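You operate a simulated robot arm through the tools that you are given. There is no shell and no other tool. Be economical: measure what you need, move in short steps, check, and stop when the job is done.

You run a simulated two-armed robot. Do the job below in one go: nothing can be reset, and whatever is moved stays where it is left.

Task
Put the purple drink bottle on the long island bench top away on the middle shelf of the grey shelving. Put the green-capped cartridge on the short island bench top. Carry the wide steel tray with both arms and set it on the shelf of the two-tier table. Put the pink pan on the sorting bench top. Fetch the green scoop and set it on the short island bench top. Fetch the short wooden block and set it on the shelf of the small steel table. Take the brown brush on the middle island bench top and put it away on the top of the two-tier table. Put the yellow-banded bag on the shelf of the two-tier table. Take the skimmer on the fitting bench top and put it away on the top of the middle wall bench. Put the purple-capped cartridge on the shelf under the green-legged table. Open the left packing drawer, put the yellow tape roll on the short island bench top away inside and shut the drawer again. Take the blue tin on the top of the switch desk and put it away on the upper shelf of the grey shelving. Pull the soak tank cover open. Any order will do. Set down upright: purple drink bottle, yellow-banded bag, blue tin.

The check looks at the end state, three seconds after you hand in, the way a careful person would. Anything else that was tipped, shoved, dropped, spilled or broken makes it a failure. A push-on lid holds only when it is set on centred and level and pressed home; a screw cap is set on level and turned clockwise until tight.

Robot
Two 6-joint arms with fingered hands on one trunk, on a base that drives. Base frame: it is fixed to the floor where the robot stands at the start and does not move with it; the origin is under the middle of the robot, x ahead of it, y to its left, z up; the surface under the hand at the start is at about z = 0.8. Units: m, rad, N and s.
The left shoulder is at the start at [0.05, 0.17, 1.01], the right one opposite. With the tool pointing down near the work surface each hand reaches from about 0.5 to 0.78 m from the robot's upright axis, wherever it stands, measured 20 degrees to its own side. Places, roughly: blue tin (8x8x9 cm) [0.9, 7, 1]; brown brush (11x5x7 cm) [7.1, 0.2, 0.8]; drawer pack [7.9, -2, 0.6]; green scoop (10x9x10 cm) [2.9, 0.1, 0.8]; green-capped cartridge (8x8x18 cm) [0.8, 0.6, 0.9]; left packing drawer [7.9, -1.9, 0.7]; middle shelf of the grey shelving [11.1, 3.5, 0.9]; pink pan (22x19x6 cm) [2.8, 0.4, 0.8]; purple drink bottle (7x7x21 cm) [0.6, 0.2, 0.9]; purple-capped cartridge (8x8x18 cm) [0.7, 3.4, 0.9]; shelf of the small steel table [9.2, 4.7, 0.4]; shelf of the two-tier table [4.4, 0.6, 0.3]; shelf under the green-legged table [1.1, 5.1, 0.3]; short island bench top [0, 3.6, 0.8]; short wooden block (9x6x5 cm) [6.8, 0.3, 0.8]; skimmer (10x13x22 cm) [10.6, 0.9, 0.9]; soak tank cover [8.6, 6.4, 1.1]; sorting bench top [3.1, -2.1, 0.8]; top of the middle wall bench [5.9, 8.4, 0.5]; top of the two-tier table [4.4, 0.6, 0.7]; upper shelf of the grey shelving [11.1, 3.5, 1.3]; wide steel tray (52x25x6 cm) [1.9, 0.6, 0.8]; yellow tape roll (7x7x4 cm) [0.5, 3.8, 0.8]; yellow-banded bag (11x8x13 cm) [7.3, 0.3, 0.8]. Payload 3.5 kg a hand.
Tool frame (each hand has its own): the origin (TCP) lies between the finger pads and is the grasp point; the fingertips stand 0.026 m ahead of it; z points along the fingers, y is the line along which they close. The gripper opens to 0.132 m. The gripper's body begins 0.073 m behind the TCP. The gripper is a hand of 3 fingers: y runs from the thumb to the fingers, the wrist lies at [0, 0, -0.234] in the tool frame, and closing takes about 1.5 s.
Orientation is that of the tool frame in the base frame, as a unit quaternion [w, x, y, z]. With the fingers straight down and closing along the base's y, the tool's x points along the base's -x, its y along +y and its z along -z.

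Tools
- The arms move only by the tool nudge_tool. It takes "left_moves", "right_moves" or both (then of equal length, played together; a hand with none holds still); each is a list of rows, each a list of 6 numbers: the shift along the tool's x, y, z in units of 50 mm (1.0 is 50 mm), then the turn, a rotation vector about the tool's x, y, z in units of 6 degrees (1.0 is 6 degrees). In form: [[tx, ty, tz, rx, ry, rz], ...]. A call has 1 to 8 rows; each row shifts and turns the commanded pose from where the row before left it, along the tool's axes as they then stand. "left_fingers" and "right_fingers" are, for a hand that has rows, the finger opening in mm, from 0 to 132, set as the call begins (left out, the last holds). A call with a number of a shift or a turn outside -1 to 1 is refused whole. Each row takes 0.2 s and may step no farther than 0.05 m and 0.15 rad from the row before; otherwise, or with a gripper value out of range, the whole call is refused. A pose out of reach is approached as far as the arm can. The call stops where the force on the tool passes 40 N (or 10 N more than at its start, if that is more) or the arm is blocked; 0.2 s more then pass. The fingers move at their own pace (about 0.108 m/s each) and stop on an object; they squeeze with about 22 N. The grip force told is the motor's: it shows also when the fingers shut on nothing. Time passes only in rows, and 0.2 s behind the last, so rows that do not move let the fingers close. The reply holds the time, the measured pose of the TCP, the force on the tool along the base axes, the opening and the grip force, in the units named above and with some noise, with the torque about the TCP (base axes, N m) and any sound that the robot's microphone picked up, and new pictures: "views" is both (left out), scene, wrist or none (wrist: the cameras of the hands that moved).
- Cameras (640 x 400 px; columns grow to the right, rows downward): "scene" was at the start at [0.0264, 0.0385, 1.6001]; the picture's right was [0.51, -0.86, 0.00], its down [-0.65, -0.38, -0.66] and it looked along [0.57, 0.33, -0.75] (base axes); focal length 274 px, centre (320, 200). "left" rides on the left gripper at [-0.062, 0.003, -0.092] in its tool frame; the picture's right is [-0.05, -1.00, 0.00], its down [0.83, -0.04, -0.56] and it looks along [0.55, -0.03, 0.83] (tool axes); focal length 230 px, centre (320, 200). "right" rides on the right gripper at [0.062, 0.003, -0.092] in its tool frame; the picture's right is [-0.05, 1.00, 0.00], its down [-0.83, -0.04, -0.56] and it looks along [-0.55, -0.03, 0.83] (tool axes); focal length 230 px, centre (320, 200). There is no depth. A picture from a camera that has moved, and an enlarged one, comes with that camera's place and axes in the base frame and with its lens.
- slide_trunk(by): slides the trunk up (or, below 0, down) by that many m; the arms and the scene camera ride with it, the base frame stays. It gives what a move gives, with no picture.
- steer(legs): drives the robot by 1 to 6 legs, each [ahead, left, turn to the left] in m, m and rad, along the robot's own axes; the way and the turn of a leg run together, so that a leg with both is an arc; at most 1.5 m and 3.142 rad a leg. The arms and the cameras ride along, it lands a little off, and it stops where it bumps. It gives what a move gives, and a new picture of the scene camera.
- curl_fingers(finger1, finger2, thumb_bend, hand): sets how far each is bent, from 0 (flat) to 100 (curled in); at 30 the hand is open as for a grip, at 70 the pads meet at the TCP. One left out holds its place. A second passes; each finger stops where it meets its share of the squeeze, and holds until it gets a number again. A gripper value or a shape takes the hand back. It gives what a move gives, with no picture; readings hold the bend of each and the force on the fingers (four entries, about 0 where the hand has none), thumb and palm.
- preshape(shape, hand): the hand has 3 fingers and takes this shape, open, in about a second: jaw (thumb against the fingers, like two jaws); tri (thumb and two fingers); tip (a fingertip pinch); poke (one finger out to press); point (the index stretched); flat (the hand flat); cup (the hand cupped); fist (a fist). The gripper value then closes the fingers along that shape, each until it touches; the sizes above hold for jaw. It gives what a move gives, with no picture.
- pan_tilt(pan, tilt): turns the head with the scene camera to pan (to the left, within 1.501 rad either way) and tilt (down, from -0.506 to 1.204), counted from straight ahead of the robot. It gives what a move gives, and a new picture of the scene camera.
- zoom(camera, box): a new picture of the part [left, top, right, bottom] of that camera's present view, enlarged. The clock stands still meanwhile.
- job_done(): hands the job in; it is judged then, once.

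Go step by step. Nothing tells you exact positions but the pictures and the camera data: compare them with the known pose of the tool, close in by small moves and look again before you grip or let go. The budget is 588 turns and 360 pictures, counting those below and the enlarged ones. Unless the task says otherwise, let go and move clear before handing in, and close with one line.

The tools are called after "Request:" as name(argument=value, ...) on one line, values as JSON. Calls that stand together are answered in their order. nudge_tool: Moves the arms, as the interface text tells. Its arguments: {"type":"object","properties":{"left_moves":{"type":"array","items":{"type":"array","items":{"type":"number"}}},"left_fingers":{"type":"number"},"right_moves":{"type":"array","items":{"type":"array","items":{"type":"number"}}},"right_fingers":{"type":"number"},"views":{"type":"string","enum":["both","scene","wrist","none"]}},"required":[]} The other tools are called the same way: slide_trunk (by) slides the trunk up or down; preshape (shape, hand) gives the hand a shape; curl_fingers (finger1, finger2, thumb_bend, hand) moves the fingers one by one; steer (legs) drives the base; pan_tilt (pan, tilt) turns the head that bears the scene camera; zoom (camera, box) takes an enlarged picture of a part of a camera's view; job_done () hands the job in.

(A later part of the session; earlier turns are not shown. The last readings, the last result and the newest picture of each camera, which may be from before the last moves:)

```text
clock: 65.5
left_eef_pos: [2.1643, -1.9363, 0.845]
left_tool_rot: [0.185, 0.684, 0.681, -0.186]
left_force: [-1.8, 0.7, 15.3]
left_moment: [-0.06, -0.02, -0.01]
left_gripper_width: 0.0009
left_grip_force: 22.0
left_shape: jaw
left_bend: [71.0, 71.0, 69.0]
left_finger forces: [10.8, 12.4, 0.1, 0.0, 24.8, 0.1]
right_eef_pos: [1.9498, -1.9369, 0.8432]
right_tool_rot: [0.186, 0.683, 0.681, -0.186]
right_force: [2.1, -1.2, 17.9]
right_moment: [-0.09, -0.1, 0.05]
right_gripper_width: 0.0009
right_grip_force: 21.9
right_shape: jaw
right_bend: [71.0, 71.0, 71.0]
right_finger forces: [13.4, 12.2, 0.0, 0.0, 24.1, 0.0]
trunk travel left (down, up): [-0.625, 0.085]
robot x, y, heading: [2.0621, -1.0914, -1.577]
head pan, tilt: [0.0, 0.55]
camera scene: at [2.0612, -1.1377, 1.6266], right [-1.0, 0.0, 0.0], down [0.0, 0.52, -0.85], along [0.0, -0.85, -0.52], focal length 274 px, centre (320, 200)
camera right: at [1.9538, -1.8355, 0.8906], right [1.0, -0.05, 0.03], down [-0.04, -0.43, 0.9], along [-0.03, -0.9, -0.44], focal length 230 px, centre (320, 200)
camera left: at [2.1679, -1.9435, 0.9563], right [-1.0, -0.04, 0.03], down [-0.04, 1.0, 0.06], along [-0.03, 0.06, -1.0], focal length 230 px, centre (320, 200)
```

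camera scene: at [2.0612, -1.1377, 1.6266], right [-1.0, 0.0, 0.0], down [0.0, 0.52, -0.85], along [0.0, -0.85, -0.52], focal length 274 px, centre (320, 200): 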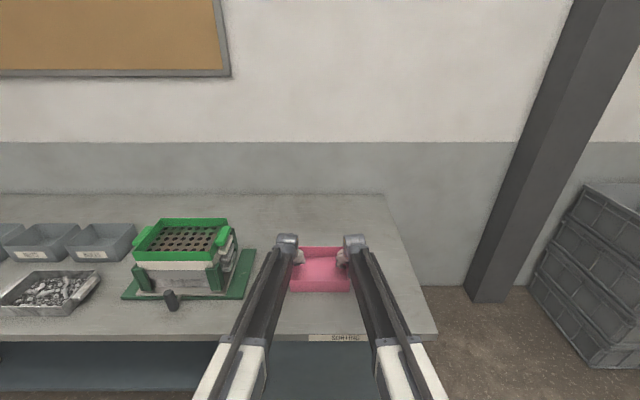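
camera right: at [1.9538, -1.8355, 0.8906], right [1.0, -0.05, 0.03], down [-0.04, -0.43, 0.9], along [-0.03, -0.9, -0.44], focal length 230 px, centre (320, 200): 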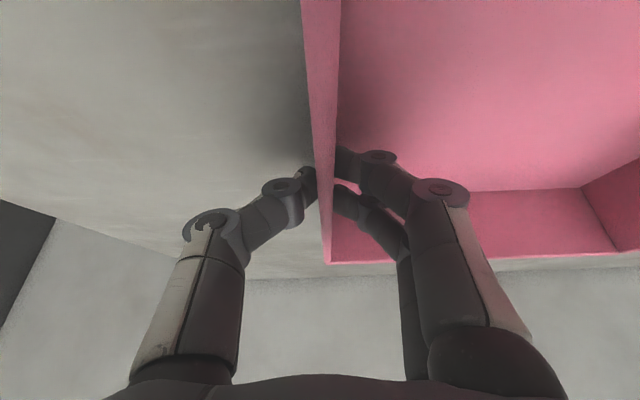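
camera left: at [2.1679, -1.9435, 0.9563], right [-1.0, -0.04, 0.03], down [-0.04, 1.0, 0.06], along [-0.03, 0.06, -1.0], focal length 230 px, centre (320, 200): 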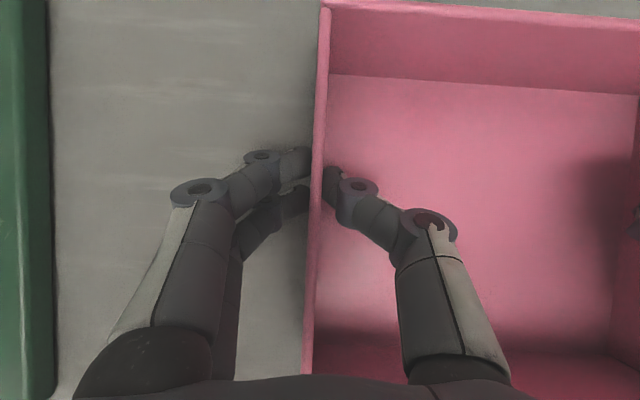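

The pan rests on the bench. I open both hands and lift straight out.

Request:
nudge_tool(left_moves=[[0, 0, 0, 0, 0, 0], [0, 0, 0, 0, 0, 0], [0, 0, 0, 0, 0, 0], [0, 0, 0, 0, 0, 0], [-0.5, 0, -0.866, 0, 0, 0], [-0.5, 0, -0.866, 0, 0, 0], [-0.5, 0, -0.866, 0, 0, 0], [-0.5, 0, -0.866, 0, 0, 0]], right_moves=[[0, 0, 0, 0, 0, 0], [0, 0, 0, 0, 0, 0], [0, 0, 0, 0, 0, 0], [0, 0, 0, 0, 0, 0], [-0.5, 0, -0.866, 0, 0, 0], [-0.5, 0, -0.866, 0, 0, 0], [-0.5, 0, -0.866, 0, 0, 0], [-0.5, 0, -0.866, 0, 0, 0]], left_fingers=50, right_fingers=50, views="scene")

```text
clock: 67.3
left_eef_pos: [2.164, -1.9364, 1.0392]
left_tool_rot: [0.183, 0.684, 0.682, -0.184]
left_force: [0.3, -1.1, 1.2]
left_moment: [0.03, 0.01, 0.0]
left_gripper_width: 0.0495
left_grip_force: 0.0
left_shape: jaw
left_bend: [74.0, 74.0, 70.0]
left_finger forces: [0.0, 0.1, 0.0, 0.0, 0.0, 0.1]
right_eef_pos: [1.9506, -1.9357, 1.0382]
right_tool_rot: [0.182, 0.684, 0.682, -0.183]
right_force: [0.6, -0.4, -0.4]
right_moment: [-0.01, 0.01, 0.0]
right_gripper_width: 0.0493
right_grip_force: 0.0
right_shape: jaw
right_bend: [74.0, 74.0, 70.0]
right_finger forces: [0.0, 0.0, 0.0, 0.1, 0.0, 0.1]
trunk travel left (down, up): [-0.625, 0.085]
robot x, y, heading: [2.0632, -1.0933, -1.574]
head pan, tilt: [0.0, 0.55]
camera scene: at [2.0612, -1.1404, 1.6255], right [-1.0, 0.0, 0.0], down [0.0, 0.52, -0.85], along [0.0, -0.85, -0.52], focal length 274 px, centre (320, 200)
```

scene: 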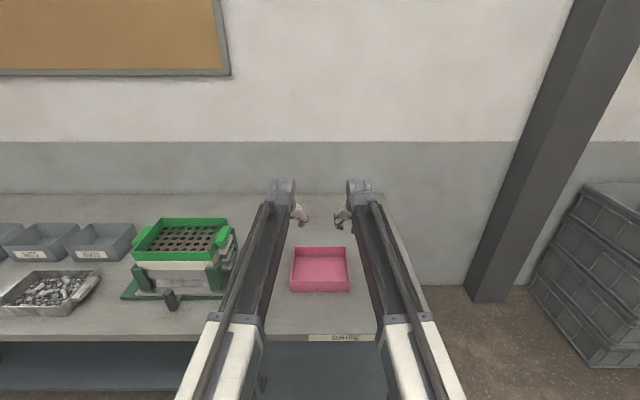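

The pan is placed. Next the green scoop: I retract and straighten both hands, back into the aisle and turn round to the long bench.

Request:
nudge_tool(left_moves=[[0.86, 0, -0.5, 0, 0, 0], [0.86, 0, -0.5, 0, 0, 0], [0.86, 0, -0.5, 0, 0, 0], [0, 0, 0, 0, 1, 0], [0, 0, 0, 0, 1, 0], [0, 0, 0, 0, 1, 0], [0, 0, 0, 0, 1, 0], [0, 0, 0, 0, 1, 0]], right_moves=[[0.86, 0, -0.5, 0, 0, 0], [0.86, 0, -0.5, 0, 0, 0], [0.86, 0, -0.5, 0, 0, 0], [0, 0, 0, 0, 1, 0], [0, 0, 0, 0, 1, 0], [0, 0, 0, 0, 1, 0], [0, 0, 0, 0, 1, 0], [0, 0, 0, 0, 1, 0]], views="none")

Request:
steer(legs=[[-0.33, 0, 0], [0, 0, 3.141], [0, -0.72, 0], [0.2, 0, 0]])

```text
clock: 69.1
left_eef_pos: [2.1651, -1.7874, 1.0403]
left_tool_rot: [-0.001, 0.709, 0.706, 0.001]
left_force: [-0.2, 0.0, 0.5]
left_moment: [0.0, 0.0, 0.04]
left_gripper_width: 0.0495
left_grip_force: 0.2
left_shape: jaw
left_bend: [74.0, 74.0, 70.0]
left_finger forces: [0.0, 0.0, 0.0, 0.0, 0.1, 0.0]
right_eef_pos: [1.949, -1.7884, 1.0395]
right_tool_rot: [-0.001, 0.709, 0.706, 0.0]
right_force: [-0.4, 0.6, -0.2]
right_moment: [0.0, -0.01, 0.01]
right_gripper_width: 0.0497
right_grip_force: 0.2
right_shape: jaw
right_bend: [74.0, 74.0, 70.0]
right_finger forces: [0.0, 0.0, 0.0, 0.0, 0.1, 0.0]
trunk travel left (down, up): [-0.625, 0.085]
robot x, y, heading: [2.0616, -1.089, -1.574]
head pan, tilt: [0.0, 0.55]
```

```text
clock: 83.3
left_eef_pos: [2.6644, 0.1464, 1.0399]
left_tool_rot: [0.001, 0.712, -0.702, 0.001]
left_force: [0.3, -0.2, -0.6]
left_moment: [0.0, 0.0, 0.02]
left_gripper_width: 0.0496
left_grip_force: 0.2
left_shape: jaw
left_bend: [74.0, 74.0, 70.0]
left_finger forces: [0.0, 0.1, 0.0, 0.1, 0.1, 0.1]
right_eef_pos: [2.8798, 0.1505, 1.038]
right_tool_rot: [0.001, 0.712, -0.703, 0.001]
right_force: [0.1, 0.1, -0.7]
right_moment: [0.02, 0.01, 0.0]
right_gripper_width: 0.0499
right_grip_force: 0.1
right_shape: jaw
right_bend: [74.0, 74.0, 70.0]
right_finger forces: [0.0, 0.0, 0.0, 0.0, 0.0, 0.0]
trunk travel left (down, up): [-0.625, 0.085]
robot x, y, heading: [2.7748, -0.5485, 1.584]
head pan, tilt: [0.0, 0.55]
camera scene: at [2.7763, -0.499, 1.6255], right [1.0, 0.01, 0.0], down [0.01, -0.52, -0.85], along [-0.01, 0.85, -0.52], focal length 274 px, centre (320, 200)
```

scene: 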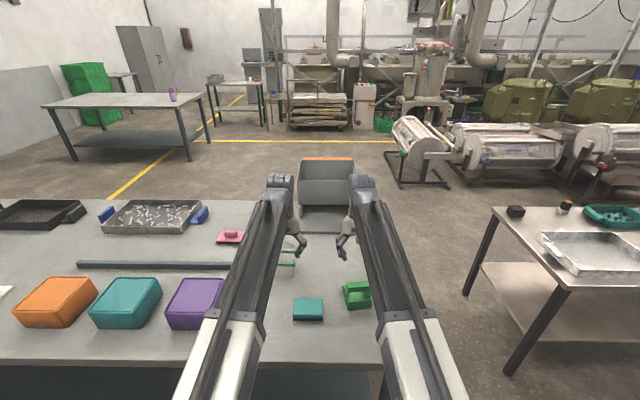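

The scoop is just ahead of the right hand at about [2.90, 0.14]. I'll turn the right hand so it closes fore-and-aft across the scoop's handle bar and look.

Request:
nudge_tool(right_moves=[[0, 0, 0, 0, 0, 1], [0, 0, 0, 0, 0, 1], [0, 0, 0, 0, 0, 1], [0, 0, 0, 0, 0, 1], [0, 0, 0, 0, 0, 1], [0, 0, 0, 0, 0, 1], [0, 0, 0, 0, 0, 1], [0, 0, 0, 0, 0, 1]], views="none")

Request:
nudge_tool(right_moves=[[0, 0, 0, 0, 0, 1], [0, 0, 0, 0, 0, 1], [0, 0, 0, 0, 0, 1], [0, 0, 0, 0, 0, 1], [0, 0, 0, 0, 0, 1], [0, 0, 0, 0, 0, 1], [0, 0, 0, 0, 0, 1]], views="wrist")

Request:
zoom(camera="scene", box=[280, 230, 440, 330])

```text
clock: 85.1
left_eef_pos: [2.6637, 0.1454, 1.0406]
left_tool_rot: [0.0, 0.712, -0.702, -0.001]
left_force: [-0.6, -0.2, -0.2]
left_moment: [-0.01, -0.02, 0.01]
left_gripper_width: 0.0496
left_grip_force: 0.0
left_shape: jaw
left_bend: [74.0, 74.0, 70.0]
left_finger forces: [0.0, 0.1, 0.0, 0.0, 0.1, 0.0]
right_eef_pos: [2.8789, 0.1496, 1.0384]
right_tool_rot: [0.0, -0.363, 0.932, 0.0]
right_force: [-0.2, -0.4, 0.2]
right_moment: [0.0, -0.01, 0.0]
right_gripper_width: 0.0495
right_grip_force: 0.1
right_shape: jaw
right_bend: [74.0, 74.0, 70.0]
right_finger forces: [0.1, 0.0, 0.0, 0.0, 0.0, 0.0]
trunk travel left (down, up): [-0.625, 0.085]
robot x, y, heading: [2.7797, -0.5465, 1.584]
head pan, tilt: [0.0, 0.55]
```

```text
clock: 86.7
left_eef_pos: [2.6651, 0.1459, 1.0408]
left_tool_rot: [0.001, 0.712, -0.702, 0.0]
left_force: [-0.5, 0.0, -0.3]
left_moment: [0.0, 0.01, 0.02]
left_gripper_width: 0.0497
left_grip_force: 0.1
left_shape: jaw
left_bend: [74.0, 74.0, 70.0]
left_finger forces: [0.1, 0.0, 0.1, 0.0, 0.0, 0.0]
right_eef_pos: [2.8791, 0.1501, 1.0397]
right_tool_rot: [0.0, -0.006, 1.0, -0.001]
right_force: [0.0, 0.0, -0.9]
right_moment: [0.04, 0.02, 0.0]
right_gripper_width: 0.0496
right_grip_force: 0.1
right_shape: jaw
right_bend: [74.0, 74.0, 70.0]
right_finger forces: [0.1, 0.0, 0.0, 0.1, 0.0, 0.0]
trunk travel left (down, up): [-0.625, 0.085]
robot x, y, heading: [2.7743, -0.547, 1.584]
head pan, tilt: [0.0, 0.55]
camera right: at [2.8192, 0.1525, 1.1305], right [0.04, 1.0, 0.0], down [0.83, -0.03, 0.56], along [0.55, -0.02, -0.83], focal length 230 px, centre (320, 200)
```

right: 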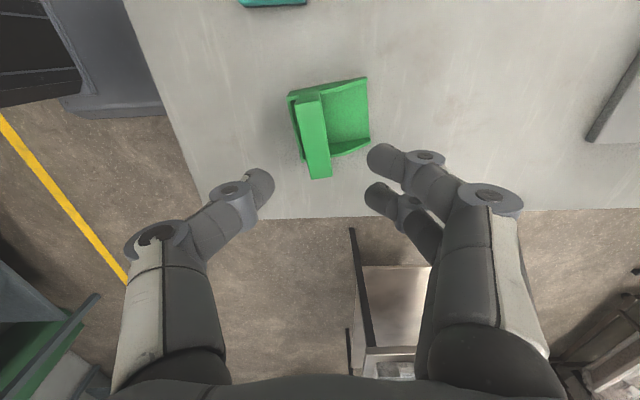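

```text
4.00 times, centred on (360, 280) of scene
camera zoom: at [2.7763, -0.5001, 1.6256], right [1.0, 0.01, 0.0], down [0.01, -0.52, -0.85], along [-0.01, 0.85, -0.52], focal length 1097 px, centre (160, -120)
```

zoom: 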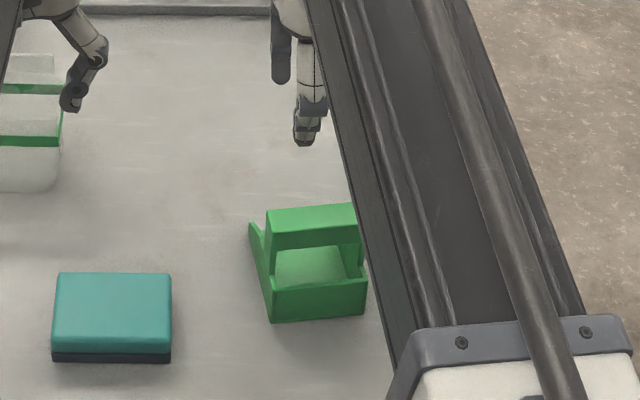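

The handle bar centre is about [2.894, 0.143], turned ~5°. I align, open to 60 mm and lower partway to check.

Request:
nudge_tool(right_moves=[[-0.3, -0.14, 0.5, 0, 0, -0.85], [0, 0, 0.9, 0, 0, 0], [0, 0, 0.7, 0, 0, 0]], right_fingers=60, views="wrist")

```text
clock: 87.5
left_eef_pos: [2.6651, 0.1462, 1.0403]
left_tool_rot: [0.0, 0.712, -0.702, 0.0]
left_force: [-0.4, -0.9, -0.1]
left_moment: [0.03, 0.01, -0.01]
left_gripper_width: 0.0494
left_grip_force: 0.2
left_shape: jaw
left_bend: [74.0, 74.0, 70.0]
left_finger forces: [0.0, 0.0, 0.0, 0.0, 0.0, 0.1]
right_eef_pos: [2.8951, 0.1443, 0.9349]
right_tool_rot: [-0.001, -0.051, 0.999, 0.0]
right_force: [0.5, -0.1, 0.2]
right_moment: [-0.01, -0.04, -0.05]
right_gripper_width: 0.0594
right_grip_force: 0.0
right_shape: jaw
right_bend: [73.0, 73.0, 70.0]
right_finger forces: [0.0, 0.1, 0.0, 0.0, 0.0, 0.0]
trunk travel left (down, up): [-0.625, 0.085]
robot x, y, heading: [2.777, -0.5509, 1.578]
head pan, tilt: [0.0, 0.55]
camera right: at [2.8346, 0.1409, 1.0252], right [-0.05, 1.0, 0.0], down [0.83, 0.04, 0.56], along [0.55, 0.03, -0.83], focal length 230 px, centre (320, 200)
```

right: 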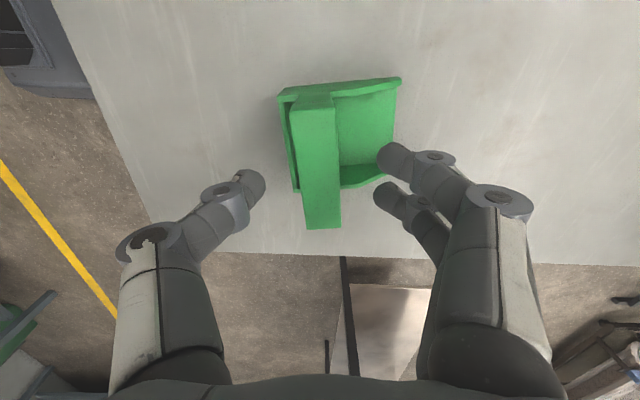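

Well aligned. Lower to the bar and grip.

Request:
nudge_tool(right_moves=[[0, 0, 0.6, 0, 0, 0], [0, 0, 0.4, 0, 0, 0]], views="wrist")

Request:
nudge_tool(right_moves=[[0, 0, 0, 0, 0, 0], [0, 0, 0, 0, 0, 0], [0, 0, 0, 0, 0, 0], [0, 0, 0, 0, 0, 0], [0, 0, 0, 0, 0, 0], [0, 0, 0, 0, 0, 0]], right_fingers=0, views="none")

Request:
nudge_tool(right_moves=[[0, 0, -0.2, 0, 0, 0], [0, 0, -0.8, 0, 0, 0], [0, 0, -0.9, 0, 0, 0], [0, 0, -0.9, 0, 0, 0], [0, 0, -0.9, 0, 0, 0]], views="wrist")

```text
clock: 88.1
left_eef_pos: [2.6668, 0.1458, 1.0394]
left_tool_rot: [0.0, 0.712, -0.703, 0.0]
left_force: [-0.1, 0.3, 0.4]
left_moment: [0.0, 0.01, 0.02]
left_gripper_width: 0.0498
left_grip_force: 0.1
left_shape: jaw
left_bend: [74.0, 74.0, 70.0]
left_finger forces: [0.0, 0.1, 0.1, 0.0, 0.1, 0.0]
right_eef_pos: [2.8955, 0.1428, 0.8834]
right_tool_rot: [0.001, -0.051, 0.999, 0.0]
right_force: [-0.2, 0.8, -0.4]
right_moment: [-0.01, -0.01, 0.02]
right_gripper_width: 0.0595
right_grip_force: 0.0
right_shape: jaw
right_bend: [73.0, 73.0, 70.0]
right_finger forces: [0.0, 0.1, 0.0, 0.2, 0.0, 0.0]
trunk travel left (down, up): [-0.625, 0.085]
robot x, y, heading: [2.7767, -0.5446, 1.583]
head pan, tilt: [0.0, 0.55]
camera right: at [2.8346, 0.1404, 0.9753], right [-0.05, 1.0, 0.0], down [0.83, 0.04, 0.56], along [0.55, 0.03, -0.83], focal length 230 px, centre (320, 200)
```

right: 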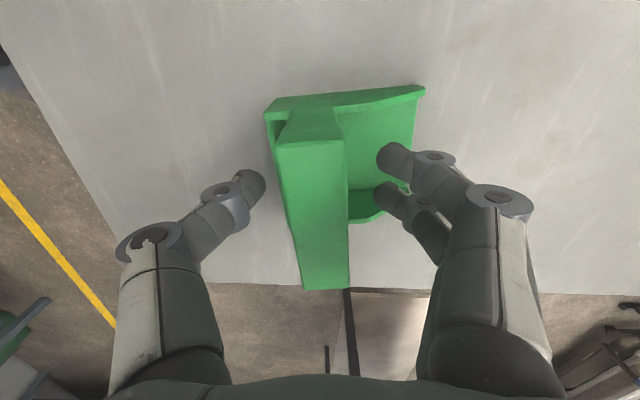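

```text
clock: 89.5
left_eef_pos: [2.6646, 0.1464, 1.04]
left_tool_rot: [0.001, 0.711, -0.703, 0.0]
left_force: [1.0, -0.1, 0.1]
left_moment: [-0.01, 0.01, 0.0]
left_gripper_width: 0.0497
left_grip_force: 0.1
left_shape: jaw
left_bend: [74.0, 74.0, 70.0]
left_finger forces: [0.0, 0.1, 0.1, 0.0, 0.0, 0.0]
right_eef_pos: [2.8952, 0.1431, 0.8844]
right_tool_rot: [-0.001, -0.051, 0.999, 0.0]
right_force: [-1.0, 0.6, -1.0]
right_moment: [-0.01, 0.03, 0.02]
right_gripper_width: 0.0005
right_grip_force: 21.5
right_shape: jaw
right_bend: [72.0, 72.0, 74.0]
right_finger forces: [0.5, 1.0, 0.0, 0.0, 0.1, 0.0]
trunk travel left (down, up): [-0.625, 0.085]
robot x, y, heading: [2.7773, -0.5478, 1.585]
head pan, tilt: [0.0, 0.55]
```

```text
clock: 90.7
left_eef_pos: [2.6646, 0.1458, 1.0413]
left_tool_rot: [0.0, 0.711, -0.703, 0.0]
left_force: [0.4, 0.0, -0.1]
left_moment: [0.0, 0.02, 0.01]
left_gripper_width: 0.0494
left_grip_force: 0.0
left_shape: jaw
left_bend: [74.0, 74.0, 70.0]
left_finger forces: [0.0, 0.0, 0.0, 0.0, 0.0, 0.1]
right_eef_pos: [2.8948, 0.1425, 1.0689]
right_tool_rot: [0.0, -0.051, 0.999, 0.0]
right_force: [-0.2, 0.2, -1.2]
right_moment: [-0.01, 0.01, 0.04]
right_gripper_width: 0.0007
right_grip_force: 21.5
right_shape: jaw
right_bend: [72.0, 72.0, 74.0]
right_finger forces: [0.3, 0.9, 0.1, 0.1, 0.1, 0.0]
trunk travel left (down, up): [-0.625, 0.085]
robot x, y, heading: [2.7782, -0.5488, 1.578]
head pan, tilt: [0.0, 0.55]
camera right: at [2.8343, 0.1403, 1.1608], right [-0.05, 1.0, 0.0], down [0.83, 0.04, 0.56], along [0.55, 0.03, -0.83], focal length 230 px, centre (320, 200)
```

right: 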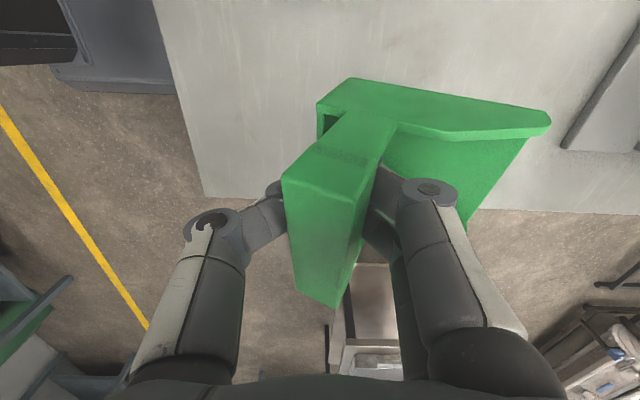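

The fingers closed just under the bar, so the scoop hangs hooked and tilted. I'll set it back down, open, raise the hand a little and regrip on the bar itself.

Request:
nudge_tool(right_moves=[[0, 0, 0.9, 0, 0, 0], [0, 0, 0.9, 0, 0, 0], [0, 0, 0.8, 0, 0, 0], [0, 0, 0.3, 0, 0, 0], [0, 0, 0.3, 0, 0, 0], [0, 0, 0.25, 0, 0, 0], [0, 0, 0.2, 0, 0, 0]], views="wrist")

```text
clock: 92.3
left_eef_pos: [2.6655, 0.1466, 1.0395]
left_tool_rot: [0.0, 0.711, -0.704, 0.0]
left_force: [0.2, 0.4, 0.0]
left_moment: [-0.03, 0.01, -0.01]
left_gripper_width: 0.0492
left_grip_force: 0.1
left_shape: jaw
left_bend: [74.0, 74.0, 70.0]
left_finger forces: [0.1, 0.0, 0.0, 0.1, 0.0, 0.1]
right_eef_pos: [2.8947, 0.1425, 0.8868]
right_tool_rot: [0.0, -0.051, 0.999, 0.0]
right_force: [0.0, 0.3, -1.1]
right_moment: [-0.06, 0.0, 0.02]
right_gripper_width: 0.0003
right_grip_force: 21.9
right_shape: jaw
right_bend: [72.0, 72.0, 74.0]
right_finger forces: [0.4, 0.9, 0.1, 0.1, 0.0, 0.0]
trunk travel left (down, up): [-0.625, 0.085]
robot x, y, heading: [2.7756, -0.5471, 1.586]
head pan, tilt: [0.0, 0.55]
camera right: at [2.8345, 0.1403, 0.9779], right [-0.05, 1.0, 0.0], down [0.83, 0.04, 0.56], along [0.55, 0.03, -0.83], focal length 230 px, centre (320, 200)
```

right: 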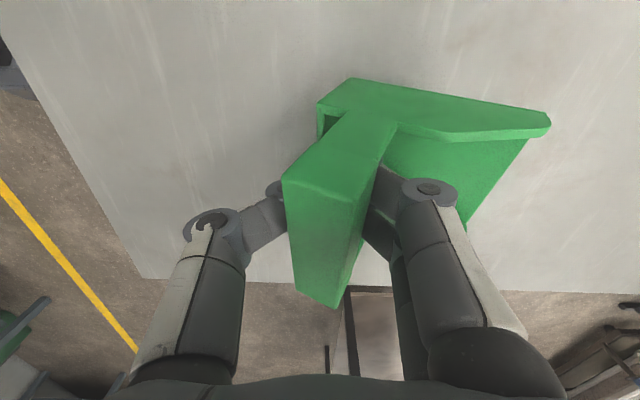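

Request:
nudge_tool(right_moves=[[0, 0, 0.15, 0, 0, 0], [0, 0, 0.15, 0, 0, 0], [0, 0, 0.15, 0, 0, 0], [0, 0, 0.15, 0, 0, 0]], views="none")

```text
clock: 93.3
left_eef_pos: [2.6637, 0.1457, 1.0395]
left_tool_rot: [0.0, 0.712, -0.702, 0.0]
left_force: [-0.6, 0.3, 0.6]
left_moment: [-0.01, 0.02, 0.0]
left_gripper_width: 0.0499
left_grip_force: 0.0
left_shape: jaw
left_bend: [74.0, 74.0, 70.0]
left_finger forces: [0.0, 0.1, 0.1, 0.0, 0.0, 0.1]
right_eef_pos: [2.8945, 0.1426, 0.857]
right_tool_rot: [0.001, -0.051, 0.999, 0.0]
right_force: [0.0, -0.1, -0.8]
right_moment: [0.01, -0.03, -0.01]
right_gripper_width: 0.0002
right_grip_force: 21.8
right_shape: jaw
right_bend: [72.0, 72.0, 74.0]
right_finger forces: [0.0, 0.0, 0.0, 0.0, 0.0, 0.1]
trunk travel left (down, up): [-0.625, 0.085]
robot x, y, heading: [2.779, -0.548, 1.579]
head pan, tilt: [0.0, 0.55]
```

Request:
nudge_tool(right_moves=[[0, 0, 0, 0, 0, 0]], views="wrist")

```text
clock: 93.7
left_eef_pos: [2.6651, 0.1465, 1.0405]
left_tool_rot: [0.001, 0.712, -0.702, 0.001]
left_force: [-0.3, -0.5, -0.1]
left_moment: [-0.01, -0.01, 0.01]
left_gripper_width: 0.0496
left_grip_force: 0.0
left_shape: jaw
left_bend: [74.0, 74.0, 70.0]
left_finger forces: [0.0, 0.0, 0.0, 0.1, 0.0, 0.0]
right_eef_pos: [2.8954, 0.1425, 0.8556]
right_tool_rot: [0.0, -0.051, 0.999, 0.001]
right_force: [-0.4, 0.8, -0.2]
right_moment: [0.0, -0.02, -0.02]
right_gripper_width: 0.0003
right_grip_force: 22.0
right_shape: jaw
right_bend: [72.0, 72.0, 74.0]
right_finger forces: [0.0, 0.0, 0.0, 0.0, 0.1, 0.0]
trunk travel left (down, up): [-0.625, 0.085]
robot x, y, heading: [2.7762, -0.5479, 1.581]
head pan, tilt: [0.0, 0.55]
camera right: at [2.8342, 0.1398, 0.9476], right [-0.05, 1.0, 0.0], down [0.83, 0.04, 0.56], along [0.55, 0.03, -0.83], focal length 230 px, centre (320, 200)
```

right: 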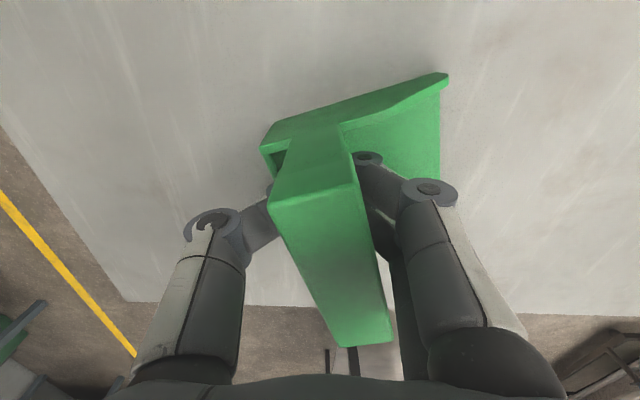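

The scoop now stands on the bench. Open, raise 38 mm and look.

Request:
nudge_tool(right_moves=[[0, 0, 0, 0, 0, 0], [0, 0, 0, 0, 0, 0], [0, 0, 0, 0, 0, 0], [0, 0, -0.4, 0, 0, 0], [0, 0, -0.4, 0, 0, 0]], right_fingers=60, views="wrist")

```text
clock: 94.9
left_eef_pos: [2.6646, 0.1453, 1.0405]
left_tool_rot: [-0.001, 0.711, -0.703, 0.0]
left_force: [0.3, 0.1, -0.1]
left_moment: [0.04, 0.0, 0.03]
left_gripper_width: 0.0492
left_grip_force: 0.1
left_shape: jaw
left_bend: [74.0, 74.0, 70.0]
left_finger forces: [0.0, 0.0, 0.1, 0.0, 0.0, 0.0]
right_eef_pos: [2.8942, 0.1438, 0.895]
right_tool_rot: [0.0, -0.05, 0.999, 0.0]
right_force: [0.4, -1.0, -0.4]
right_moment: [0.01, -0.01, 0.0]
right_gripper_width: 0.0599
right_grip_force: 0.1
right_shape: jaw
right_bend: [73.0, 73.0, 70.0]
right_finger forces: [0.0, 0.0, 0.0, 0.0, 0.2, 0.1]
trunk travel left (down, up): [-0.625, 0.085]
robot x, y, heading: [2.7791, -0.5493, 1.584]
head pan, tilt: [0.0, 0.55]
camera right: at [2.8341, 0.1401, 0.9874], right [-0.05, 1.0, 0.0], down [0.83, 0.04, 0.56], along [0.55, 0.03, -0.83], focal length 230 px, centre (320, 200)
```

right: 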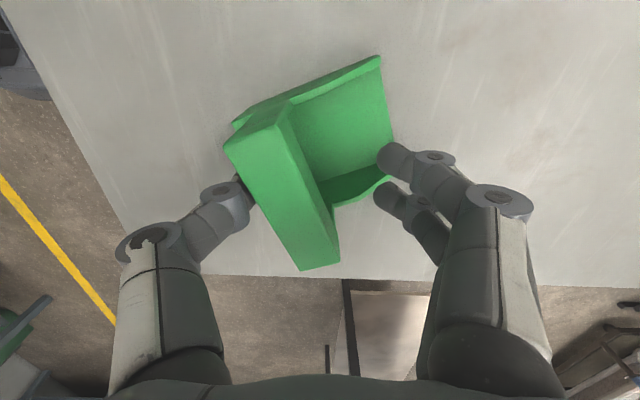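

The scoop shifted and turned a bit (bar now centred ~[2.892, 0.129], yaw ~23°). I raise, realign and come down again.

Request:
nudge_tool(right_moves=[[0, 0, -0.8, 0, 0, 0], [0, 0, -0.4, 0, 0, -1], [0.05, -0.3, 0, 0, 0, -1], [0, 0, 0, 0, 0, -0.9], [0, 0, 0, 0, 0, 0]], views="wrist")

```text
clock: 96.1
left_eef_pos: [2.6651, 0.1465, 1.0408]
left_tool_rot: [0.0, 0.712, -0.702, 0.0]
left_force: [-0.3, 0.7, 0.8]
left_moment: [-0.01, 0.0, -0.03]
left_gripper_width: 0.0494
left_grip_force: 0.0
left_shape: jaw
left_bend: [74.0, 74.0, 70.0]
left_finger forces: [0.1, 0.0, 0.0, 0.0, 0.0, 0.0]
right_eef_pos: [2.8946, 0.127, 0.9564]
right_tool_rot: [0.0, -0.202, 0.979, 0.0]
right_force: [0.3, 0.0, -0.1]
right_moment: [-0.04, -0.01, -0.05]
right_gripper_width: 0.0597
right_grip_force: 0.1
right_shape: jaw
right_bend: [73.0, 73.0, 70.0]
right_finger forces: [0.0, 0.0, 0.0, 0.0, 0.0, 0.0]
trunk travel left (down, up): [-0.625, 0.085]
robot x, y, heading: [2.78, -0.5481, 1.582]
head pan, tilt: [0.0, 0.55]
camera right: at [2.8385, 0.1065, 1.0478], right [-0.35, 0.94, 0.0], down [0.78, 0.29, 0.56], along [0.52, 0.19, -0.83], focal length 230 px, centre (320, 200)
```

right: 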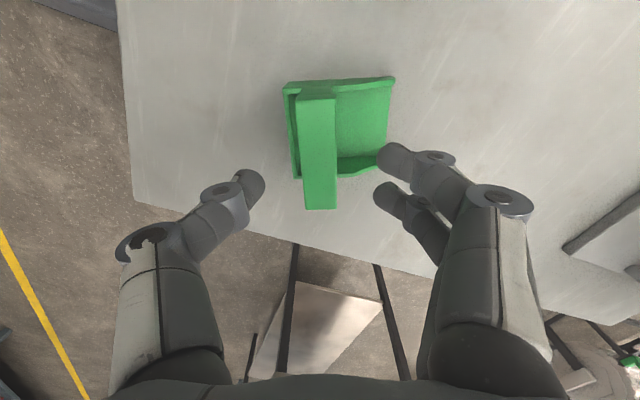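

Aligned again. Lower to z ≈ 0.895 and close on the bar.

Request:
nudge_tool(right_moves=[[0, 0, 0.7, 0, 0, 0], [0, 0, 0.5, 0, 0, 0]], views="none")

Request:
nudge_tool(right_moves=[[0, 0, 0, 0, 0, 0], [0, 0, 0, 0, 0, 0], [0, 0, 0, 0, 0, 0], [0, 0, 0, 0, 0, 0], [0, 0, 0, 0, 0, 0], [0, 0, 0, 0, 0, 0]], right_fingers=0, views="wrist")

```text
clock: 96.7
left_eef_pos: [2.6656, 0.1459, 1.0415]
left_tool_rot: [0.0, 0.712, -0.702, 0.0]
left_force: [0.2, 0.9, 0.4]
left_moment: [0.02, 0.03, 0.01]
left_gripper_width: 0.0497
left_grip_force: 0.1
left_shape: jaw
left_bend: [74.0, 74.0, 70.0]
left_finger forces: [0.0, 0.0, 0.0, 0.0, 0.0, 0.1]
right_eef_pos: [2.8964, 0.1274, 0.8967]
right_tool_rot: [0.0, -0.201, 0.98, 0.001]
right_force: [0.4, 0.5, -0.1]
right_moment: [-0.03, 0.02, -0.03]
right_gripper_width: 0.0597
right_grip_force: 0.0
right_shape: jaw
right_bend: [73.0, 73.0, 70.0]
right_finger forces: [0.0, 0.0, 0.0, 0.0, 0.0, 0.0]
trunk travel left (down, up): [-0.625, 0.085]
robot x, y, heading: [2.7794, -0.5476, 1.588]
head pan, tilt: [0.0, 0.55]
```

```text
clock: 98.1
left_eef_pos: [2.6649, 0.1465, 1.0406]
left_tool_rot: [0.0, 0.711, -0.703, 0.0]
left_force: [0.9, 0.6, 0.1]
left_moment: [0.0, -0.03, -0.01]
left_gripper_width: 0.0498
left_grip_force: 0.2
left_shape: jaw
left_bend: [74.0, 74.0, 70.0]
left_finger forces: [0.0, 0.1, 0.0, 0.0, 0.1, 0.1]
right_eef_pos: [2.8958, 0.1277, 0.8963]
right_tool_rot: [0.0, -0.201, 0.98, 0.0]
right_force: [0.1, 0.0, 1.2]
right_moment: [0.01, 0.0, 0.0]
right_gripper_width: 0.0207
right_grip_force: 22.7
right_shape: jaw
right_bend: [73.0, 73.0, 70.0]
right_finger forces: [9.9, 9.9, 0.1, 0.0, 19.5, 0.0]
trunk travel left (down, up): [-0.625, 0.085]
robot x, y, heading: [2.7771, -0.5496, 1.582]
head pan, tilt: [0.0, 0.55]
camera right: at [2.8391, 0.1066, 0.9883], right [-0.35, 0.94, 0.0], down [0.78, 0.29, 0.56], along [0.52, 0.19, -0.83], focal length 230 px, centre (320, 200)
```

right: 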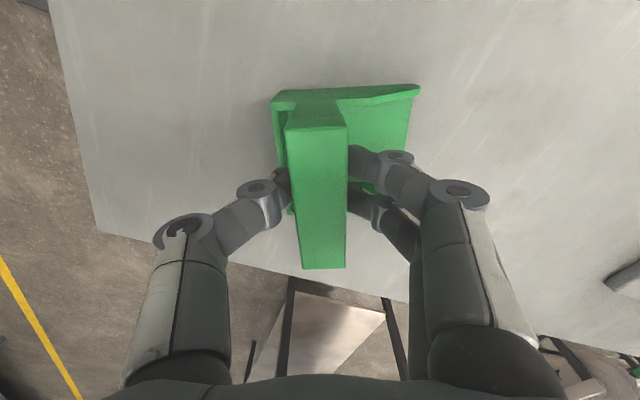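

Firm grip on the bar (21 mm). Lift, then drive round the near end of the bench to its left side for the green-capped cartridge.

Request:
nudge_tool(right_moves=[[0, 0, -0.5, 0, 0, 0], [0, 0, -1, 0, 0, 0], [0, 0, -1, 0, 0, 0], [0, 0, -0.9, 0, 0, 0]], views="wrist")

Request:
steer(legs=[[-0.3, 0, 0], [0, 0, 1.565], [1.5, 0, 0], [1.5, 0, 0], [0.2, 0, 0]])

```text
clock: 99.1
left_eef_pos: [2.6646, 0.1474, 1.0401]
left_tool_rot: [0.001, 0.712, -0.703, 0.0]
left_force: [1.1, 0.1, 0.2]
left_moment: [0.02, -0.02, 0.01]
left_gripper_width: 0.0496
left_grip_force: 0.1
left_shape: jaw
left_bend: [74.0, 74.0, 70.0]
left_finger forces: [0.0, 0.0, 0.1, 0.1, 0.0, 0.0]
right_eef_pos: [2.8952, 0.1274, 1.0671]
right_tool_rot: [0.0, -0.201, 0.98, -0.001]
right_force: [0.1, 0.1, -1.2]
right_moment: [-0.01, 0.03, 0.01]
right_gripper_width: 0.0207
right_grip_force: 22.2
right_shape: jaw
right_bend: [73.0, 73.0, 70.0]
right_finger forces: [9.9, 9.8, 0.0, 0.1, 19.6, 0.0]
trunk travel left (down, up): [-0.625, 0.085]
robot x, y, heading: [2.7747, -0.5492, 1.584]
head pan, tilt: [0.0, 0.55]
camera right: at [2.8389, 0.1069, 1.1584], right [-0.35, 0.94, 0.0], down [0.78, 0.29, 0.55], along [0.52, 0.19, -0.83], focal length 230 px, centre (320, 200)
```

right: 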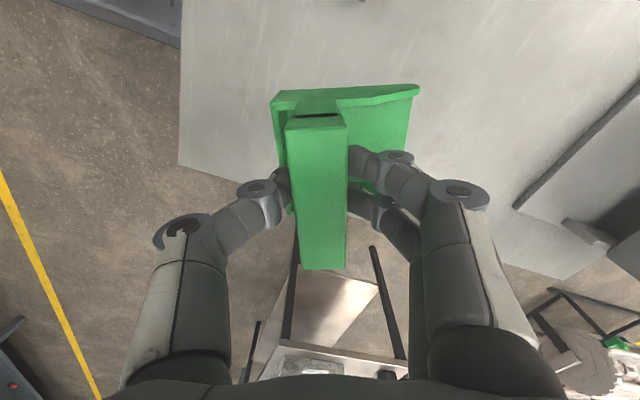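

```text
clock: 120.4
left_eef_pos: [-1.1432, -1.0382, 1.0396]
left_tool_rot: [0.0, 1.0, 0.007, 0.0]
left_force: [0.4, -0.1, -0.7]
left_moment: [0.01, -0.04, 0.02]
left_gripper_width: 0.0495
left_grip_force: 0.1
left_shape: jaw
left_bend: [74.0, 74.0, 70.0]
left_finger forces: [0.1, 0.0, 0.0, 0.1, 0.0, 0.1]
right_eef_pos: [-1.1238, -0.8061, 1.0651]
right_tool_rot: [0.0, 0.835, -0.55, 0.0]
right_force: [-0.1, -0.4, 0.1]
right_moment: [0.02, 0.02, 0.0]
right_gripper_width: 0.0203
right_grip_force: 21.2
right_shape: jaw
right_bend: [73.0, 73.0, 70.0]
right_finger forces: [9.8, 9.7, 0.0, 0.1, 19.5, 0.1]
trunk travel left (down, up): [-0.625, 0.085]
robot x, y, heading: [-0.4475, -0.9237, -3.125]
head pan, tilt: [0.0, 0.55]
camera scene: at [-0.4991, -0.9249, 1.6255], right [-0.01, 1.0, 0.0], down [0.52, 0.01, -0.85], along [-0.85, -0.01, -0.52], focal length 274 px, centre (320, 200)
```

scene: 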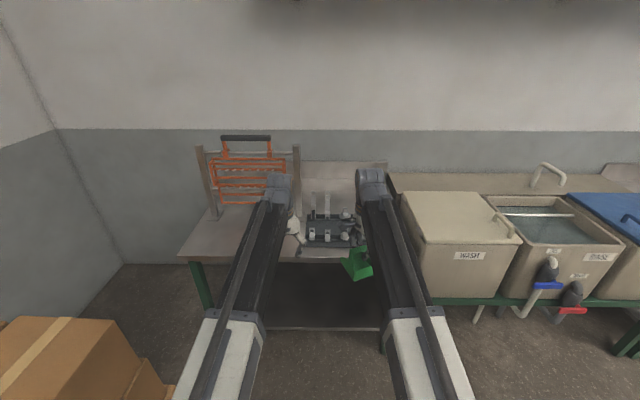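

Clear. I turn right, drive along to the left side of the long bench and face it.

Request:
steer(legs=[[0, 0, -1.587], [1.2, 0, 0], [1.05, 0, 0], [0, -1.2, 0], [0, 0, -1.571], [0, 0, -1.571]])

Request:
pan_tilt(pan=0.0, tilt=0.8)

```text
clock: 148.8
left_eef_pos: [0.87, 0.6333, 1.0397]
left_tool_rot: [0.001, 0.711, 0.704, 0.001]
left_force: [-0.1, 0.2, 0.1]
left_moment: [0.02, 0.01, 0.02]
left_gripper_width: 0.0496
left_grip_force: 0.1
left_shape: jaw
left_bend: [74.0, 74.0, 70.0]
left_finger forces: [0.0, 0.1, 0.0, 0.0, 0.1, 0.1]
right_eef_pos: [0.6414, 0.6573, 1.0665]
right_tool_rot: [0.0, 0.982, 0.189, -0.001]
right_force: [0.2, -0.3, -1.0]
right_moment: [0.04, 0.01, 0.04]
right_gripper_width: 0.0202
right_grip_force: 22.6
right_shape: jaw
right_bend: [73.0, 73.0, 70.0]
right_finger forces: [10.0, 10.1, 0.1, 0.0, 20.3, 0.0]
trunk travel left (down, up): [-0.625, 0.085]
robot x, y, heading: [0.7723, 1.3309, -1.579]
head pan, tilt: [0.0, 0.55]
camera scene: at [0.7716, 1.2795, 1.6256], right [-1.0, 0.01, 0.0], down [0.01, 0.52, -0.85], along [-0.01, -0.85, -0.52], focal length 274 px, centre (320, 200)
```

scene: 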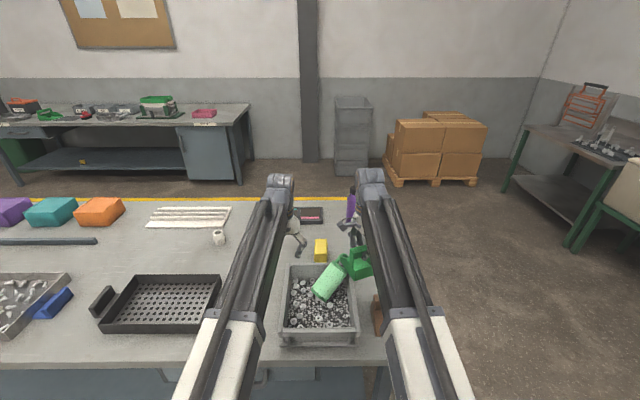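

```text
clock: 149.5
left_eef_pos: [0.871, 0.6328, 1.0406]
left_tool_rot: [0.0, 0.711, 0.703, 0.0]
left_force: [-0.2, -0.8, 0.5]
left_moment: [0.0, -0.01, -0.02]
left_gripper_width: 0.0495
left_grip_force: 0.0
left_shape: jaw
left_bend: [74.0, 74.0, 70.0]
left_finger forces: [0.1, 0.1, 0.0, 0.1, 0.0, 0.0]
right_eef_pos: [0.64, 0.6568, 1.0657]
right_tool_rot: [0.0, 0.982, 0.191, 0.0]
right_force: [-0.3, -0.1, -0.7]
right_moment: [0.0, 0.02, -0.01]
right_gripper_width: 0.0202
right_grip_force: 21.7
right_shape: jaw
right_bend: [73.0, 73.0, 70.0]
right_finger forces: [10.2, 10.2, 0.0, 0.0, 20.3, 0.0]
trunk travel left (down, up): [-0.625, 0.085]
robot x, y, heading: [0.7755, 1.3308, -1.587]
head pan, tilt: [0.0, 0.799]
camera scene: at [0.7718, 1.2886, 1.6043], right [-1.0, 0.01, 0.0], down [0.01, 0.72, -0.7], along [-0.01, -0.7, -0.72], focal length 274 px, centre (320, 200)
```

scene: 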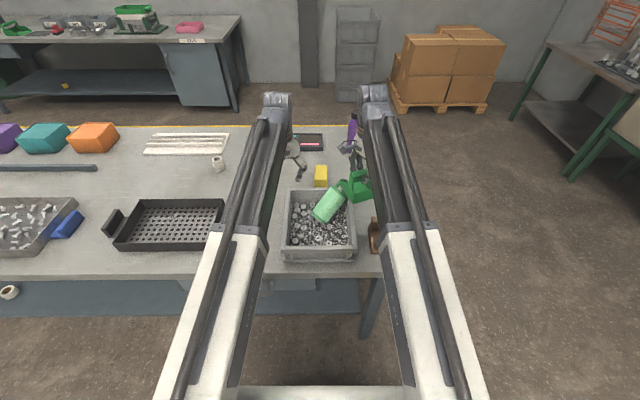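

The green cartridge looks tilted in its bin; I zoom in to see what happened.

Request:
zoom(camera="scene", box=[260, 110, 420, 270])

```text
2.50 times, centred on (340, 190) of scene
camera zoom: at [0.7718, 1.2886, 1.6043], right [-1.0, 0.01, 0.0], down [0.01, 0.72, -0.7], along [-0.01, -0.7, -0.72], focal length 686 px, centre (270, 225)
```

zoom: 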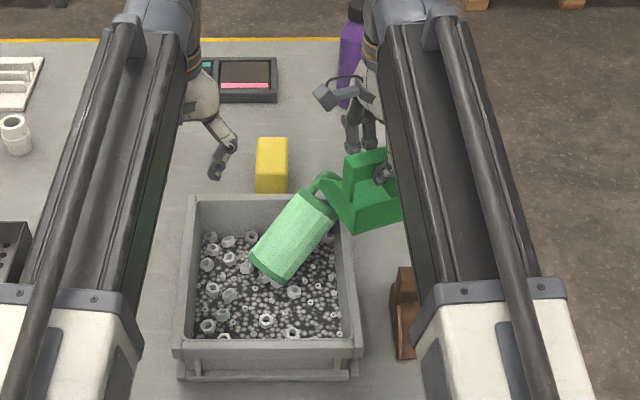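

The carried scoop knocked the cartridge over; it leans in the bin with its handle on the far corner. It doesn't need to end upright. I raise the scoop straight up, well clear, and look again.

Request:
nudge_tool(right_moves=[[0, 0, -0.5, 0, 0, 0], [0, 0, -0.9, 0, 0, 0], [0, 0, -0.9, 0, 0, 0], [0, 0, -0.9, 0, 0, 0]], views="none")

Request:
zoom(camera="scene", box=[260, 110, 420, 270])

```text
clock: 150.5
left_eef_pos: [0.8712, 0.633, 1.0398]
left_tool_rot: [0.0, 0.711, 0.703, 0.001]
left_force: [0.3, 0.6, -0.5]
left_moment: [0.02, -0.04, 0.0]
left_gripper_width: 0.0494
left_grip_force: 0.1
left_shape: jaw
left_bend: [74.0, 74.0, 70.0]
left_finger forces: [0.0, 0.1, 0.0, 0.1, 0.0, 0.0]
right_eef_pos: [0.6403, 0.6548, 1.2101]
right_tool_rot: [0.006, 0.982, 0.19, 0.0]
right_force: [-0.3, 0.9, -1.3]
right_moment: [-0.01, -0.01, -0.02]
right_gripper_width: 0.0199
right_grip_force: 22.2
right_shape: jaw
right_bend: [73.0, 73.0, 70.0]
right_finger forces: [10.0, 10.1, 0.0, 0.1, 20.1, 0.0]
right hand out of reach, approached as far as the arm can: row 4
trunk travel left (down, up): [-0.625, 0.085]
robot x, y, heading: [0.773, 1.3301, -1.583]
head pan, tilt: [0.0, 0.799]
```

```text
2.50 times, centred on (340, 190) of scene
camera zoom: at [0.7717, 1.2885, 1.6042], right [-1.0, 0.01, 0.0], down [0.01, 0.72, -0.7], along [-0.01, -0.7, -0.72], focal length 686 px, centre (270, 225)
```

zoom: 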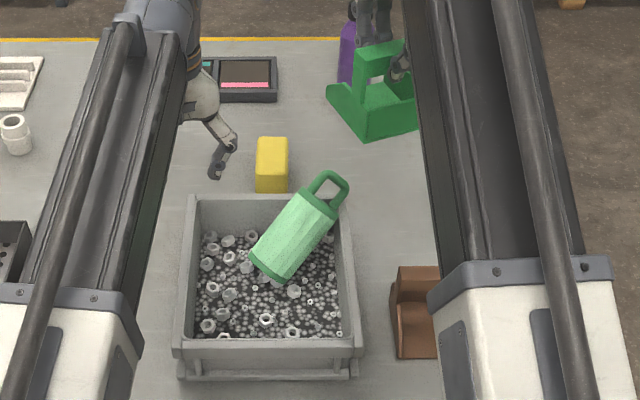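

The cartridge leans stably, bottom toward the robot, nothing spilled. I'll bring the left hand over its body, turned ~39° so the fingers straddle it, and look.

Request:
nudge_tool(left_moves=[[0, -0.85, 0, 0, 0, 0.95], [0, 0, 0, 0, 0, 0.95], [0, 0, 0, 0, 0, 0.95], [0, 0, 0, 0, 0, 0.95], [0, 0, 0, 0, 0, 0.95], [0, 0, 0, 0, 0, 0.95], [0, 0, 0, 0, 0, 0.8]], left_fingers=110, views="none")

```text
clock: 152.1
left_eef_pos: [0.8289, 0.6324, 1.0401]
left_tool_rot: [0.0, 0.905, 0.425, 0.0]
left_force: [-0.2, 0.6, -0.4]
left_moment: [0.03, -0.01, -0.03]
left_gripper_width: 0.1096
left_grip_force: 0.0
left_shape: jaw
left_bend: [56.0, 56.0, 52.0]
left_finger forces: [0.0, 0.0, 0.0, 0.0, 0.0, 0.1]
right_eef_pos: [0.6403, 0.6534, 1.2106]
right_tool_rot: [0.007, 0.982, 0.19, 0.0]
right_force: [-0.5, -0.2, -0.8]
right_moment: [0.07, 0.01, 0.01]
right_gripper_width: 0.0199
right_grip_force: 21.8
right_shape: jaw
right_bend: [73.0, 73.0, 70.0]
right_finger forces: [10.0, 10.1, 0.0, 0.1, 20.0, 0.0]
trunk travel left (down, up): [-0.625, 0.085]
robot x, y, heading: [0.7724, 1.3299, -1.579]
head pan, tilt: [0.0, 0.799]
```

Request:
nudge_tool(right_moves=[[-0.9, -0.37, 0, 0, 0, 0], [-0.9, -0.37, 0, 0, 0, 0], [-0.9, -0.37, 0, 0, 0, 0], [0, 0, 0, 0, 0, 0], [0, 0, 0, 0, 0, 0]], left_moves=[[0, 0, 0, 0, 0, 0], [0, 0, 0, 0, 0, 0], [0, 0, 0, 0, 0, 0], [-0.5, -0.67, 0, 0, 0, 0], [-0.5, -0.67, 0, 0, 0, 0]], views="both")

```text
clock: 153.3
left_eef_pos: [0.7444, 0.6376, 1.0396]
left_tool_rot: [0.0, 0.905, 0.425, 0.0]
left_force: [0.0, 0.3, 0.0]
left_moment: [0.02, -0.02, 0.0]
left_gripper_width: 0.1099
left_grip_force: 0.1
left_shape: jaw
left_bend: [56.0, 56.0, 52.0]
left_finger forces: [0.1, 0.0, 0.0, 0.1, 0.0, 0.0]
right_eef_pos: [0.4957, 0.6619, 1.2053]
right_tool_rot: [0.002, 0.982, 0.19, -0.001]
right_force: [0.5, 0.4, -0.9]
right_moment: [0.0, 0.0, 0.04]
right_gripper_width: 0.0199
right_grip_force: 21.8
right_shape: jaw
right_bend: [73.0, 73.0, 70.0]
right_finger forces: [9.9, 10.0, 0.0, 0.0, 19.9, 0.1]
right hand out of reach, approached as far as the arm can: row 2, 3
trunk travel left (down, up): [-0.625, 0.085]
robot x, y, heading: [0.7716, 1.3319, -1.585]
head pan, tilt: [0.0, 0.799]
camera scene: at [0.7715, 1.2887, 1.6042], right [-1.0, 0.01, 0.0], down [0.01, 0.72, -0.7], along [-0.01, -0.7, -0.72], focal length 274 px, centre (320, 200)
camera right: at [0.5555, 0.6827, 1.2963], right [0.33, -0.95, 0.0], down [-0.79, -0.27, 0.56], along [-0.53, -0.18, -0.83], focal length 230 px, centre (320, 200)
camera left: at [0.7083, 0.5876, 1.1335], right [-0.8, 0.6, 0.0], down [0.5, 0.67, 0.56], along [0.33, 0.45, -0.83], focal length 230 px, centre (320, 200)
```

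scene: 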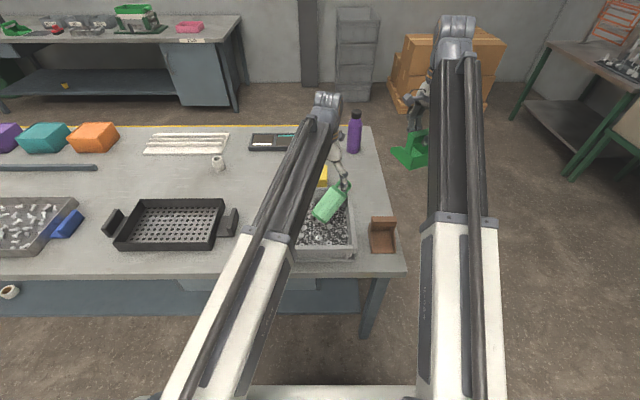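
right: 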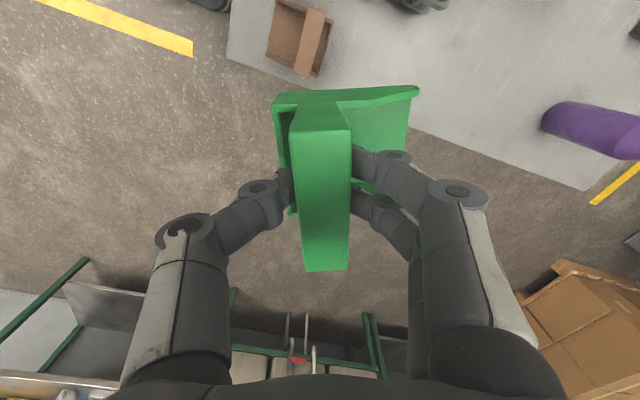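
left: 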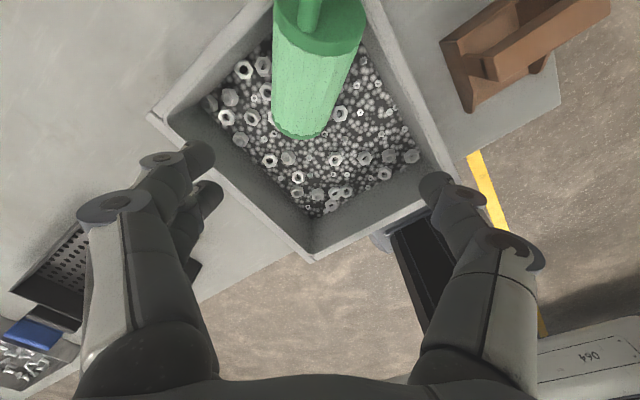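

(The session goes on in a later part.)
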